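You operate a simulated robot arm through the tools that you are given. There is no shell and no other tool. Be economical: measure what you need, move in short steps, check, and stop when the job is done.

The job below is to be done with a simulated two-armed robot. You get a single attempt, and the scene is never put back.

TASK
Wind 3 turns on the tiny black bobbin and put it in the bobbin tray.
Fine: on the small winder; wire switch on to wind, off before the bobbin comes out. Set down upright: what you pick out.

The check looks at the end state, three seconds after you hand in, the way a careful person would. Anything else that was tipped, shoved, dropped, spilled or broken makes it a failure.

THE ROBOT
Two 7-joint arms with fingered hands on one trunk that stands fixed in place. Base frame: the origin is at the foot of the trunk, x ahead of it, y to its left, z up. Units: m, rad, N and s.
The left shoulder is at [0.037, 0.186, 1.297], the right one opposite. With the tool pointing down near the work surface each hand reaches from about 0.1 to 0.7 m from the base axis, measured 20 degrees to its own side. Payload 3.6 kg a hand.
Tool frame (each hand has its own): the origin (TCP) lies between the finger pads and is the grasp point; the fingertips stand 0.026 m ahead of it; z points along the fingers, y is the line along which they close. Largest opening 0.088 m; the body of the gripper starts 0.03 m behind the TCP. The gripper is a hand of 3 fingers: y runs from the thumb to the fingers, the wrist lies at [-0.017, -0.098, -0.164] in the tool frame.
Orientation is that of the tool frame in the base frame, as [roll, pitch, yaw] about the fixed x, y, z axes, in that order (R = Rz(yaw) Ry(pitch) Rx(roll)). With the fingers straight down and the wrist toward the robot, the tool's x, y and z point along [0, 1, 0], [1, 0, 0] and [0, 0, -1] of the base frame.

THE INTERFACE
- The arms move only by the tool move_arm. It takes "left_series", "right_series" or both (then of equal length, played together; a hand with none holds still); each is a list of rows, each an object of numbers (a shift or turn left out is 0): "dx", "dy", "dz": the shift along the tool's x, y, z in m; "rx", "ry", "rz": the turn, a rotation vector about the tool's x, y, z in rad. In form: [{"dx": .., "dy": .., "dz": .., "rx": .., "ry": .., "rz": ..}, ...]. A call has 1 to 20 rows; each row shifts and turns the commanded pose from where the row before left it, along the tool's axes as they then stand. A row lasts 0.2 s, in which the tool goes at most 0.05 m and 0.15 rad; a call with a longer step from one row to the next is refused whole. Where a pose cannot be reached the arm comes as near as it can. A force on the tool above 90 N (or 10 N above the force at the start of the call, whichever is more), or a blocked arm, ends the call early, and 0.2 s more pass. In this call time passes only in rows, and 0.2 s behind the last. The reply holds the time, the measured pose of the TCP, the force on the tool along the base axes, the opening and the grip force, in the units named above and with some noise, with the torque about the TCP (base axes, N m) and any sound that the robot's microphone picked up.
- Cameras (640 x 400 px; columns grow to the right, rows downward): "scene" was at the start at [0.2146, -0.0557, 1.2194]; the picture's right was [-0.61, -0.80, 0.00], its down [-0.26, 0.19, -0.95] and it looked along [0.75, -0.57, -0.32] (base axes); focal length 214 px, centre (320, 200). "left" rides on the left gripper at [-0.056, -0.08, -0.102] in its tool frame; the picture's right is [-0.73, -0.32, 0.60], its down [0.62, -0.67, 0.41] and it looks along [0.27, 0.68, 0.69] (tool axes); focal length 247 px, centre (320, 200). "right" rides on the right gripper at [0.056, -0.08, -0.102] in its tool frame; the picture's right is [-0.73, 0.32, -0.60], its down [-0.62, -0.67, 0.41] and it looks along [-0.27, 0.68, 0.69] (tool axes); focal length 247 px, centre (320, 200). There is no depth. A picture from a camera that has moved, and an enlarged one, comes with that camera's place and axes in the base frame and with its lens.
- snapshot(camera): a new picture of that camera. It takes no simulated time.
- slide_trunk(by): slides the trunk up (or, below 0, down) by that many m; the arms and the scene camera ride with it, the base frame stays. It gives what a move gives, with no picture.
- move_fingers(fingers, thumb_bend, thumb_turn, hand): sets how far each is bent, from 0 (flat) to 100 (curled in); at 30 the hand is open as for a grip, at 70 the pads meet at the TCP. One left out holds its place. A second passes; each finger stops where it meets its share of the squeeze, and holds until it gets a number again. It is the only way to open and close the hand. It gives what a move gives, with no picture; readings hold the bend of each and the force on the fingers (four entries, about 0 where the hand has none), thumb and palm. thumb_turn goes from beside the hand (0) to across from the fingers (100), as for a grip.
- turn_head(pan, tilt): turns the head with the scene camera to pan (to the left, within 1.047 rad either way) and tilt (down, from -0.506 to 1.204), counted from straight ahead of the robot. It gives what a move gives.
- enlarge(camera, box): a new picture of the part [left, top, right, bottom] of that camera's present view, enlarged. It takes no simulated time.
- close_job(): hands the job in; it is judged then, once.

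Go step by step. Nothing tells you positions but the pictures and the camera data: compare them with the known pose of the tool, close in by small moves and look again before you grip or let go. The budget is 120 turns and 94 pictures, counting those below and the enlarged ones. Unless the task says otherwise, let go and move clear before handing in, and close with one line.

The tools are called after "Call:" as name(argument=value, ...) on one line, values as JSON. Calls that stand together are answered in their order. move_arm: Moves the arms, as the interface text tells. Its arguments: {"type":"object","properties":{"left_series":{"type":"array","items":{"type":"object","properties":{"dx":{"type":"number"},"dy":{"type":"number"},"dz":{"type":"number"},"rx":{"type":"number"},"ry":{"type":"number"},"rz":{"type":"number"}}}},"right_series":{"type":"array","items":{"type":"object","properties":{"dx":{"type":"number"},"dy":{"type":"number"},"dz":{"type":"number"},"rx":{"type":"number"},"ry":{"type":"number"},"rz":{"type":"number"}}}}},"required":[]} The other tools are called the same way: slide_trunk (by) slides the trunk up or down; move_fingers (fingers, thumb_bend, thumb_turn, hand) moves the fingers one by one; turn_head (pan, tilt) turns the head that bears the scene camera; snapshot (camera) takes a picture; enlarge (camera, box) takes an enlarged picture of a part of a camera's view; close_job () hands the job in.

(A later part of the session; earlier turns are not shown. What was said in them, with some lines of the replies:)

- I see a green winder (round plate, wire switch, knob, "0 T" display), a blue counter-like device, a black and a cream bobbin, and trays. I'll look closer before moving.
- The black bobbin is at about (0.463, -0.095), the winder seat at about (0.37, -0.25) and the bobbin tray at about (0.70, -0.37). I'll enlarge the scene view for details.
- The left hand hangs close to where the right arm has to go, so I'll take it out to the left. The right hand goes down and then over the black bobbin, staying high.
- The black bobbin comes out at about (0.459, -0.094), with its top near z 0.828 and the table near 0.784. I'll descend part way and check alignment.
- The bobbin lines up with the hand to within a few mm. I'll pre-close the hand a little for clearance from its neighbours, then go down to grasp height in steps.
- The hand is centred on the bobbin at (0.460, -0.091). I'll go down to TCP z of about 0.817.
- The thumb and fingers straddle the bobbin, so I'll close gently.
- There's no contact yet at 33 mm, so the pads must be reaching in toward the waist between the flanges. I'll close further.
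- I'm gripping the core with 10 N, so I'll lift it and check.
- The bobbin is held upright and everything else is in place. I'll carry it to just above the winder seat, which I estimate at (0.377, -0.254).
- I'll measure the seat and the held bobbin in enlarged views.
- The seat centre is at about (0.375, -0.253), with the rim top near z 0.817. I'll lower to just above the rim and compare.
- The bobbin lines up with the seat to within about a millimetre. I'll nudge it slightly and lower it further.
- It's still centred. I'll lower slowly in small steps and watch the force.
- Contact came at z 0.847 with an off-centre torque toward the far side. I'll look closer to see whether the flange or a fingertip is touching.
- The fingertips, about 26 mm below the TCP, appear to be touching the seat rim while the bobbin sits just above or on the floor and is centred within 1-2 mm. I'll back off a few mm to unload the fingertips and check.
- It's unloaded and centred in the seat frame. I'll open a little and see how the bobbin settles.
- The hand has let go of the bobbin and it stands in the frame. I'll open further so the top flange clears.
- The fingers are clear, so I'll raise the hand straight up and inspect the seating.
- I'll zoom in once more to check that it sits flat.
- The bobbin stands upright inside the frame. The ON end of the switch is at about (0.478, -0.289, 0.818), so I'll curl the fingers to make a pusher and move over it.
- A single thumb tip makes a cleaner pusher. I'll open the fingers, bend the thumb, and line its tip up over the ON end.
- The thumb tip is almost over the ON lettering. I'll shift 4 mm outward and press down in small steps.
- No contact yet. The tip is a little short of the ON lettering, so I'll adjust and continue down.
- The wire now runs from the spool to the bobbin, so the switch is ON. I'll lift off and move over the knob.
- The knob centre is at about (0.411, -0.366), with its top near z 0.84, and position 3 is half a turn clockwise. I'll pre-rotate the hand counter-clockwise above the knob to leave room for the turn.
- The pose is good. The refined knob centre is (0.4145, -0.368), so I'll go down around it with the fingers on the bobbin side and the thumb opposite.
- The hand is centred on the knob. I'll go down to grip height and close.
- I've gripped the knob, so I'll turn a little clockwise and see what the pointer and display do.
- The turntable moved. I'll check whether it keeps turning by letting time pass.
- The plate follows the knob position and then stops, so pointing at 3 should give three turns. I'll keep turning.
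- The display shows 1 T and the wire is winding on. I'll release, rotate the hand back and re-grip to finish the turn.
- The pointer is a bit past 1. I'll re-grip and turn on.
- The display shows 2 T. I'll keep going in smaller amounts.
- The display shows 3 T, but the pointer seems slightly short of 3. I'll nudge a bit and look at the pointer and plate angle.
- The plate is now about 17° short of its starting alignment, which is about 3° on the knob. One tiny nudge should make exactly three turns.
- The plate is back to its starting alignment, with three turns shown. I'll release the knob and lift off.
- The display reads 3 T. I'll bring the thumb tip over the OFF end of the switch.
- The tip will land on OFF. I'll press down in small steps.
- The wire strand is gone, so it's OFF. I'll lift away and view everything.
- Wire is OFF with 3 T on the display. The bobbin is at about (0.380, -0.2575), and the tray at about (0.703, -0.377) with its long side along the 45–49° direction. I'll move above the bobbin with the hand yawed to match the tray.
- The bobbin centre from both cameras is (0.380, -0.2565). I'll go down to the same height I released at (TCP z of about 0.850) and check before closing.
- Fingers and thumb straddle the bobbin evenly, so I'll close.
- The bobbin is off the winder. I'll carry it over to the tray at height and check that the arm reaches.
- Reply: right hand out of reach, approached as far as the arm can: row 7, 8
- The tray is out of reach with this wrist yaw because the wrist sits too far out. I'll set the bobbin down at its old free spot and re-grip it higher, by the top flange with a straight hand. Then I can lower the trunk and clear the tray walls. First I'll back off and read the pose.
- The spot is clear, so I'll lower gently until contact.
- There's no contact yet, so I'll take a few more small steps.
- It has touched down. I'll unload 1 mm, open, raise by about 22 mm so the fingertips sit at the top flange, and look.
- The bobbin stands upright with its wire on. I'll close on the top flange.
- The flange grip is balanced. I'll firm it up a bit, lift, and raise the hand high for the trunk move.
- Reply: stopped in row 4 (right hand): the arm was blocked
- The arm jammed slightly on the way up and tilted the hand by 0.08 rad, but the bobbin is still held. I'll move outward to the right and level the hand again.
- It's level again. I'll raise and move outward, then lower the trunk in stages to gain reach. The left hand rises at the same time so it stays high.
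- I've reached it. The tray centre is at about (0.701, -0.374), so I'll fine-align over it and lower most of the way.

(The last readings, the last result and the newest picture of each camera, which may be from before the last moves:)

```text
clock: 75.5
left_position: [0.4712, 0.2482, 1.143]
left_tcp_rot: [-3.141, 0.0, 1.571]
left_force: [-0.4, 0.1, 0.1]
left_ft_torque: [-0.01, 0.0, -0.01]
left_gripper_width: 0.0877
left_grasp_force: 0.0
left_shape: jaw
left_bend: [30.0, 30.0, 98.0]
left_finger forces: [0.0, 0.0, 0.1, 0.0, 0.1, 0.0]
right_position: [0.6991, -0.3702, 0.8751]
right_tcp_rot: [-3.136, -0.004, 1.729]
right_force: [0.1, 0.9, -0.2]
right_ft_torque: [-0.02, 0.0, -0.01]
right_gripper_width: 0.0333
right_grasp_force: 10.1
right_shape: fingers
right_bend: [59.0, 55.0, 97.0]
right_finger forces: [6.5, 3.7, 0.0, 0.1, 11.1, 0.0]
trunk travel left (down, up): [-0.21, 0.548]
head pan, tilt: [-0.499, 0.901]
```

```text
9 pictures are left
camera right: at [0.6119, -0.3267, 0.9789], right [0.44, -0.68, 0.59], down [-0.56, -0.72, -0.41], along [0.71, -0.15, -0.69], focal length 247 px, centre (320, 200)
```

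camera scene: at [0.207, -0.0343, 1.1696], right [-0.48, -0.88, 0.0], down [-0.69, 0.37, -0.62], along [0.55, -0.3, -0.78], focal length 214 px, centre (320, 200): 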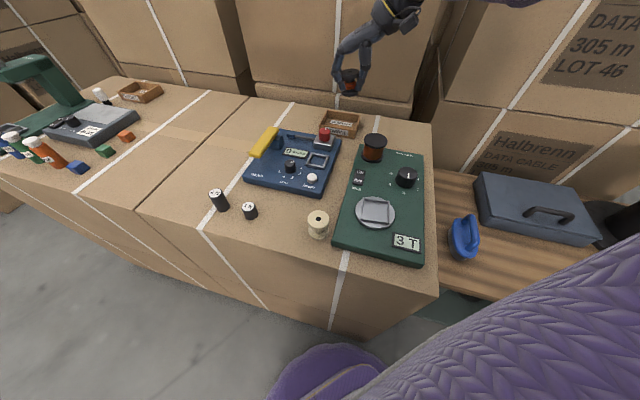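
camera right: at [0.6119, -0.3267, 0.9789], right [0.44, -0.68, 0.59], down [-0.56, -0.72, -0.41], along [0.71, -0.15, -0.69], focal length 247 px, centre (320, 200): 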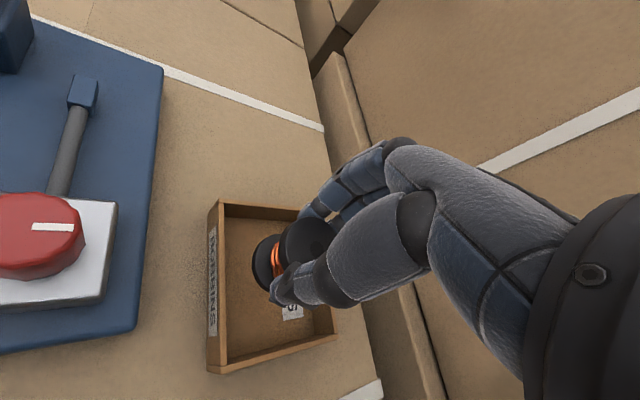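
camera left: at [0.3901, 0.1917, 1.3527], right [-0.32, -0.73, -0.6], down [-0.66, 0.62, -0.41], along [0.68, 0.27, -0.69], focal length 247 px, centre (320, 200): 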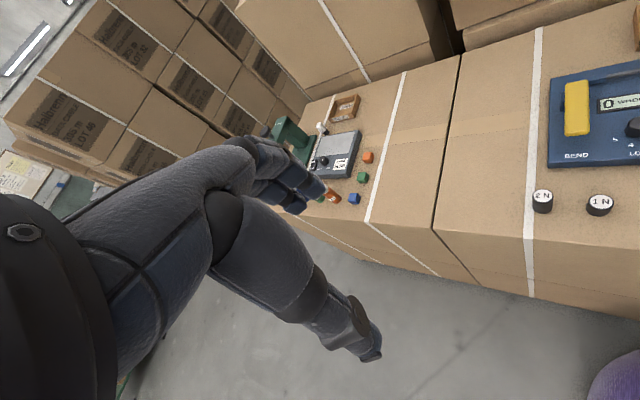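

It's well placed over the tray. I'll lower to contact in small steps.

Call:
move_arm(right_series=[{"dz": 0.015}, {"dz": 0.01}, {"dz": 0.003}, {"dz": 0.002}])

Call:
enlarge(camera="right", box=[190, 170, 360, 380])

```text
clock: 76.5
left_position: [0.4708, 0.2483, 1.1409]
left_tcp_rot: [3.141, 0.001, 1.571]
left_force: [1.1, -0.3, 0.0]
left_ft_torque: [-0.03, -0.02, 0.01]
left_gripper_width: 0.0877
left_grasp_force: 0.1
left_shape: jaw
left_bend: [30.0, 30.0, 98.0]
left_finger forces: [0.0, 0.0, 0.0, 0.0, 0.1, 0.1]
right_position: [0.6986, -0.3695, 0.8463]
right_tcp_rot: [-3.138, -0.006, 1.732]
right_force: [0.2, 0.0, -0.7]
right_ft_torque: [-0.02, 0.01, 0.0]
right_gripper_width: 0.0335
right_grasp_force: 10.5
right_shape: fingers
right_bend: [59.0, 55.0, 97.0]
right_finger forces: [6.5, 3.8, 0.1, 0.0, 11.0, 0.1]
trunk travel left (down, up): [-0.21, 0.548]
head pan, tilt: [-0.499, 0.901]
```

```text
1.90 times, centred on (275, 275) of right
camera zoom: at [0.6121, -0.3258, 0.9491], right [0.44, -0.68, 0.59], down [-0.56, -0.72, -0.41], along [0.71, -0.15, -0.69], focal length 470 px, centre (406, 57)
```

zoom: 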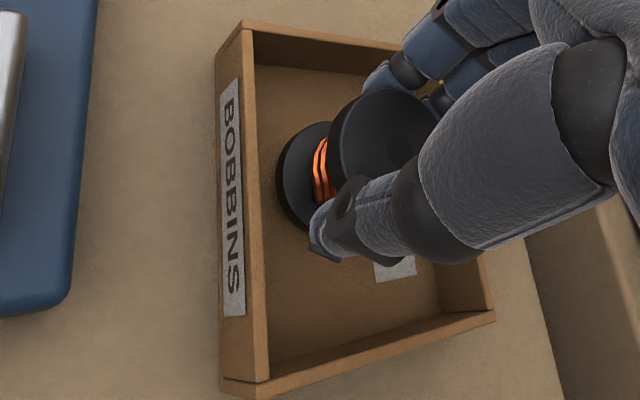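

The bobbin is inside the tray but toward the upper end. I'll shift it 1 cm to the middle, then lower to contact.

Call:
move_arm(right_series=[{"dx": -0.0065, "dy": -0.0076}, {"dz": 0.002}, {"dz": 0.0015}, {"dz": 0.0015}, {}])

```text
clock: 77.7
left_position: [0.4708, 0.2476, 1.1416]
left_tcp_rot: [-3.141, -0.001, 1.57]
left_force: [0.2, -0.2, 0.0]
left_ft_torque: [-0.02, 0.01, 0.02]
left_gripper_width: 0.0877
left_grasp_force: 0.0
left_shape: jaw
left_bend: [30.0, 30.0, 98.0]
left_finger forces: [0.1, 0.0, 0.1, 0.1, 0.0, 0.0]
right_position: [0.6933, -0.3761, 0.8406]
right_tcp_rot: [-3.136, -0.004, 1.731]
right_force: [-0.5, -0.6, -0.3]
right_ft_torque: [0.0, 0.0, -0.02]
right_gripper_width: 0.0335
right_grasp_force: 10.1
right_shape: fingers
right_bend: [59.0, 55.0, 97.0]
right_finger forces: [6.6, 3.7, 0.1, 0.0, 11.0, 0.0]
trunk travel left (down, up): [-0.21, 0.548]
head pan, tilt: [-0.499, 0.901]
```

Call:
move_arm(right_series=[{"dz": 0.0015}, {"dz": 0.0015}, {}])

```text
clock: 78.5
left_position: [0.4712, 0.2488, 1.1422]
left_tcp_rot: [-3.139, -0.001, 1.572]
left_force: [0.1, -0.2, -0.2]
left_ft_torque: [0.02, 0.04, 0.0]
left_gripper_width: 0.0877
left_grasp_force: 0.1
left_shape: jaw
left_bend: [30.0, 30.0, 98.0]
left_finger forces: [0.0, 0.0, 0.0, 0.0, 0.1, 0.1]
right_position: [0.6936, -0.3774, 0.8399]
right_tcp_rot: [-3.141, -0.007, 1.732]
right_force: [1.0, 0.8, 6.2]
right_ft_torque: [-0.01, 0.07, -0.01]
right_gripper_width: 0.033
right_grasp_force: 10.8
right_shape: fingers
right_bend: [59.0, 56.0, 97.0]
right_finger forces: [7.3, 3.2, 0.1, 0.0, 10.7, 0.0]
trunk travel left (down, up): [-0.21, 0.548]
head pan, tilt: [-0.499, 0.901]
```

It has touched down with 6 N. I'll unload slightly and open modestly.

Call:
move_arm(right_series=[{"dz": -0.0015}])

Call:
move_fingers(hand="right", fingers=48, thumb_bend=46)

Call:
enlarge(camera="right", box=[190, 170, 360, 380])

```text
clock: 78.9
left_position: [0.4715, 0.2484, 1.1421]
left_tcp_rot: [3.14, 0.0, 1.571]
left_force: [0.2, 1.1, 0.3]
left_ft_torque: [-0.02, -0.04, -0.02]
left_gripper_width: 0.0879
left_grasp_force: 0.1
left_shape: jaw
left_bend: [30.0, 30.0, 98.0]
left_finger forces: [0.0, 0.0, 0.0, 0.0, 0.0, 0.1]
right_position: [0.692, -0.377, 0.8398]
right_tcp_rot: [-3.136, -0.005, 1.732]
right_force: [1.2, 0.8, 4.0]
right_ft_torque: [0.02, 0.03, 0.01]
right_gripper_width: 0.0332
right_grasp_force: 10.8
right_shape: fingers
right_bend: [59.0, 56.0, 97.0]
right_finger forces: [7.3, 3.3, 0.1, 0.0, 10.9, 0.0]
trunk travel left (down, up): [-0.21, 0.548]
head pan, tilt: [-0.499, 0.901]
```

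```text
clock: 79.9
left_position: [0.4725, 0.2482, 1.1414]
left_tcp_rot: [-3.14, 0.001, 1.569]
left_force: [-0.5, 0.1, 0.7]
left_ft_torque: [0.01, 0.02, -0.01]
left_gripper_width: 0.0876
left_grasp_force: 0.0
left_shape: jaw
left_bend: [30.0, 30.0, 98.0]
left_finger forces: [0.1, 0.0, 0.0, 0.1, 0.0, 0.1]
right_position: [0.6916, -0.3762, 0.8389]
right_tcp_rot: [-3.135, -0.006, 1.732]
right_force: [-0.8, 0.6, -0.1]
right_ft_torque: [-0.03, -0.01, 0.02]
right_gripper_width: 0.051
right_grasp_force: 0.0
right_shape: fingers
right_bend: [48.0, 46.0, 97.0]
right_finger forces: [0.0, 0.0, 0.0, 0.0, 0.1, 0.0]
trunk travel left (down, up): [-0.21, 0.548]
head pan, tilt: [-0.499, 0.901]
```

```text
1.90 times, centred on (275, 275) of right
camera zoom: at [0.6057, -0.3332, 0.9426], right [0.44, -0.68, 0.59], down [-0.56, -0.72, -0.41], along [0.71, -0.15, -0.69], focal length 470 px, centre (406, 57)
```

zoom: 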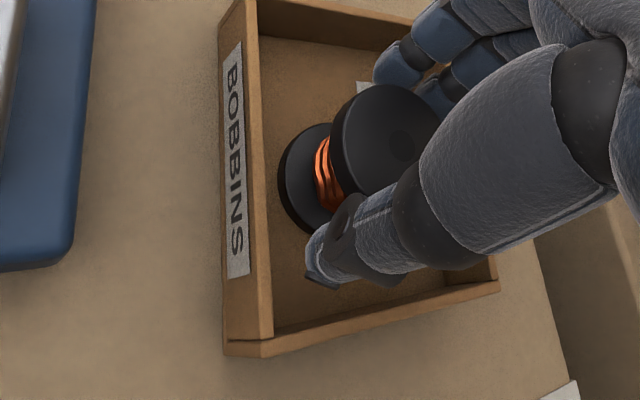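

It's released and standing upright. I'll open a touch more and rise straight up.

Call:
move_fingers(hand="right", fingers=43, thumb_bend=42)

Call:
move_arm(right_series=[{"dz": -0.01}, {"dz": -0.02}, {"dz": -0.03}, {"dz": -0.04}, {"dz": -0.04}, {"dy": -0.04, "dz": -0.02}, {"dy": -0.045}, {"dy": -0.045}])

Call:
snapshot(camera="right")

Call:
snapshot(camera="scene")

```text
clock: 80.9
left_position: [0.4707, 0.2485, 1.1412]
left_tcp_rot: [-3.14, 0.002, 1.571]
left_force: [-0.1, 0.1, -0.2]
left_ft_torque: [0.0, 0.04, -0.02]
left_gripper_width: 0.0876
left_grasp_force: 0.1
left_shape: jaw
left_bend: [30.0, 30.0, 98.0]
left_finger forces: [0.0, 0.0, 0.1, 0.0, 0.0, 0.1]
right_position: [0.6929, -0.3761, 0.8393]
right_tcp_rot: [-3.137, -0.006, 1.729]
right_force: [1.3, 0.6, -0.5]
right_ft_torque: [-0.03, 0.02, 0.01]
right_gripper_width: 0.0611
right_grasp_force: 0.3
right_shape: fingers
right_bend: [43.0, 42.0, 97.0]
right_finger forces: [0.0, 0.1, 0.0, 0.0, 0.0, 0.0]
trunk travel left (down, up): [-0.21, 0.548]
head pan, tilt: [-0.499, 0.901]
```

```text
clock: 82.7
left_position: [0.4699, 0.2485, 1.1421]
left_tcp_rot: [3.14, -0.001, 1.571]
left_force: [0.5, 0.5, 0.4]
left_ft_torque: [0.0, -0.01, -0.04]
left_gripper_width: 0.0878
left_grasp_force: 0.2
left_shape: jaw
left_bend: [30.0, 30.0, 98.0]
left_finger forces: [0.0, 0.1, 0.0, 0.0, 0.1, 0.1]
right_position: [0.5642, -0.3974, 1.003]
right_tcp_rot: [-3.136, -0.005, 1.731]
right_force: [-0.6, 0.4, 0.3]
right_ft_torque: [0.0, -0.03, 0.01]
right_gripper_width: 0.061
right_grasp_force: 0.1
right_shape: fingers
right_bend: [43.0, 42.0, 97.0]
right_finger forces: [0.0, 0.0, 0.0, 0.1, 0.0, 0.0]
trunk travel left (down, up): [-0.21, 0.548]
head pan, tilt: [-0.499, 0.901]
```

```text
6 pictures are left
camera right: at [0.4774, -0.354, 1.1057], right [0.44, -0.68, 0.59], down [-0.56, -0.72, -0.41], along [0.71, -0.15, -0.69], focal length 247 px, centre (320, 200)
```

right: 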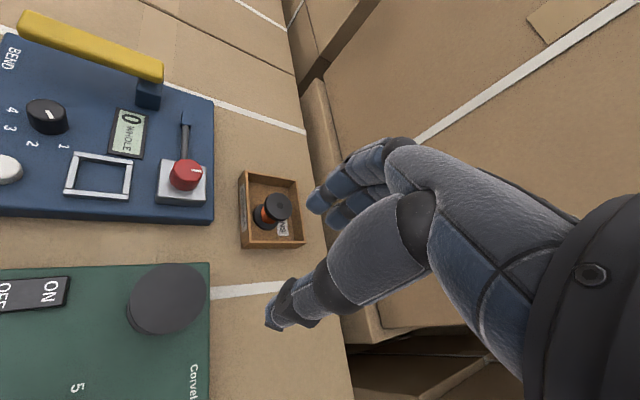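

```text
5 pictures are left
camera scene: at [0.2402, -0.0354, 0.9216], right [-0.48, -0.88, 0.0], down [-0.69, 0.38, -0.62], along [0.55, -0.3, -0.78], focal length 214 px, centre (320, 200)
```

scene: 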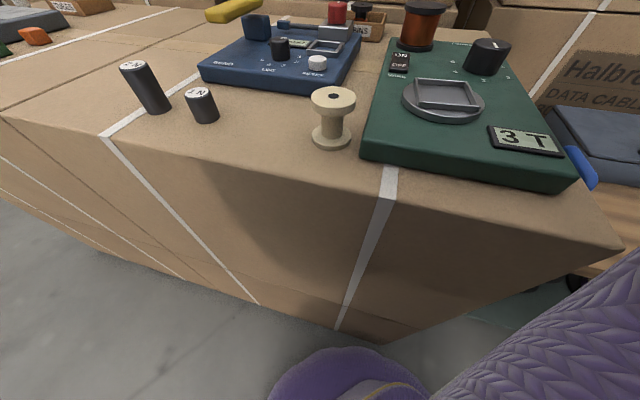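

The wound black bobbin (3 T) stands upright in the bobbin tray and the wire is off. Nothing else was disturbed and the hand is clear, so I'm handing in.

Call:
close_job()

```text
The job is handed in.
```

The black bobbin was wound with 3 turns on the winder, with the wire switched off before I took it out. It is standing upright in the bobbin tray, and I have handed the job in.
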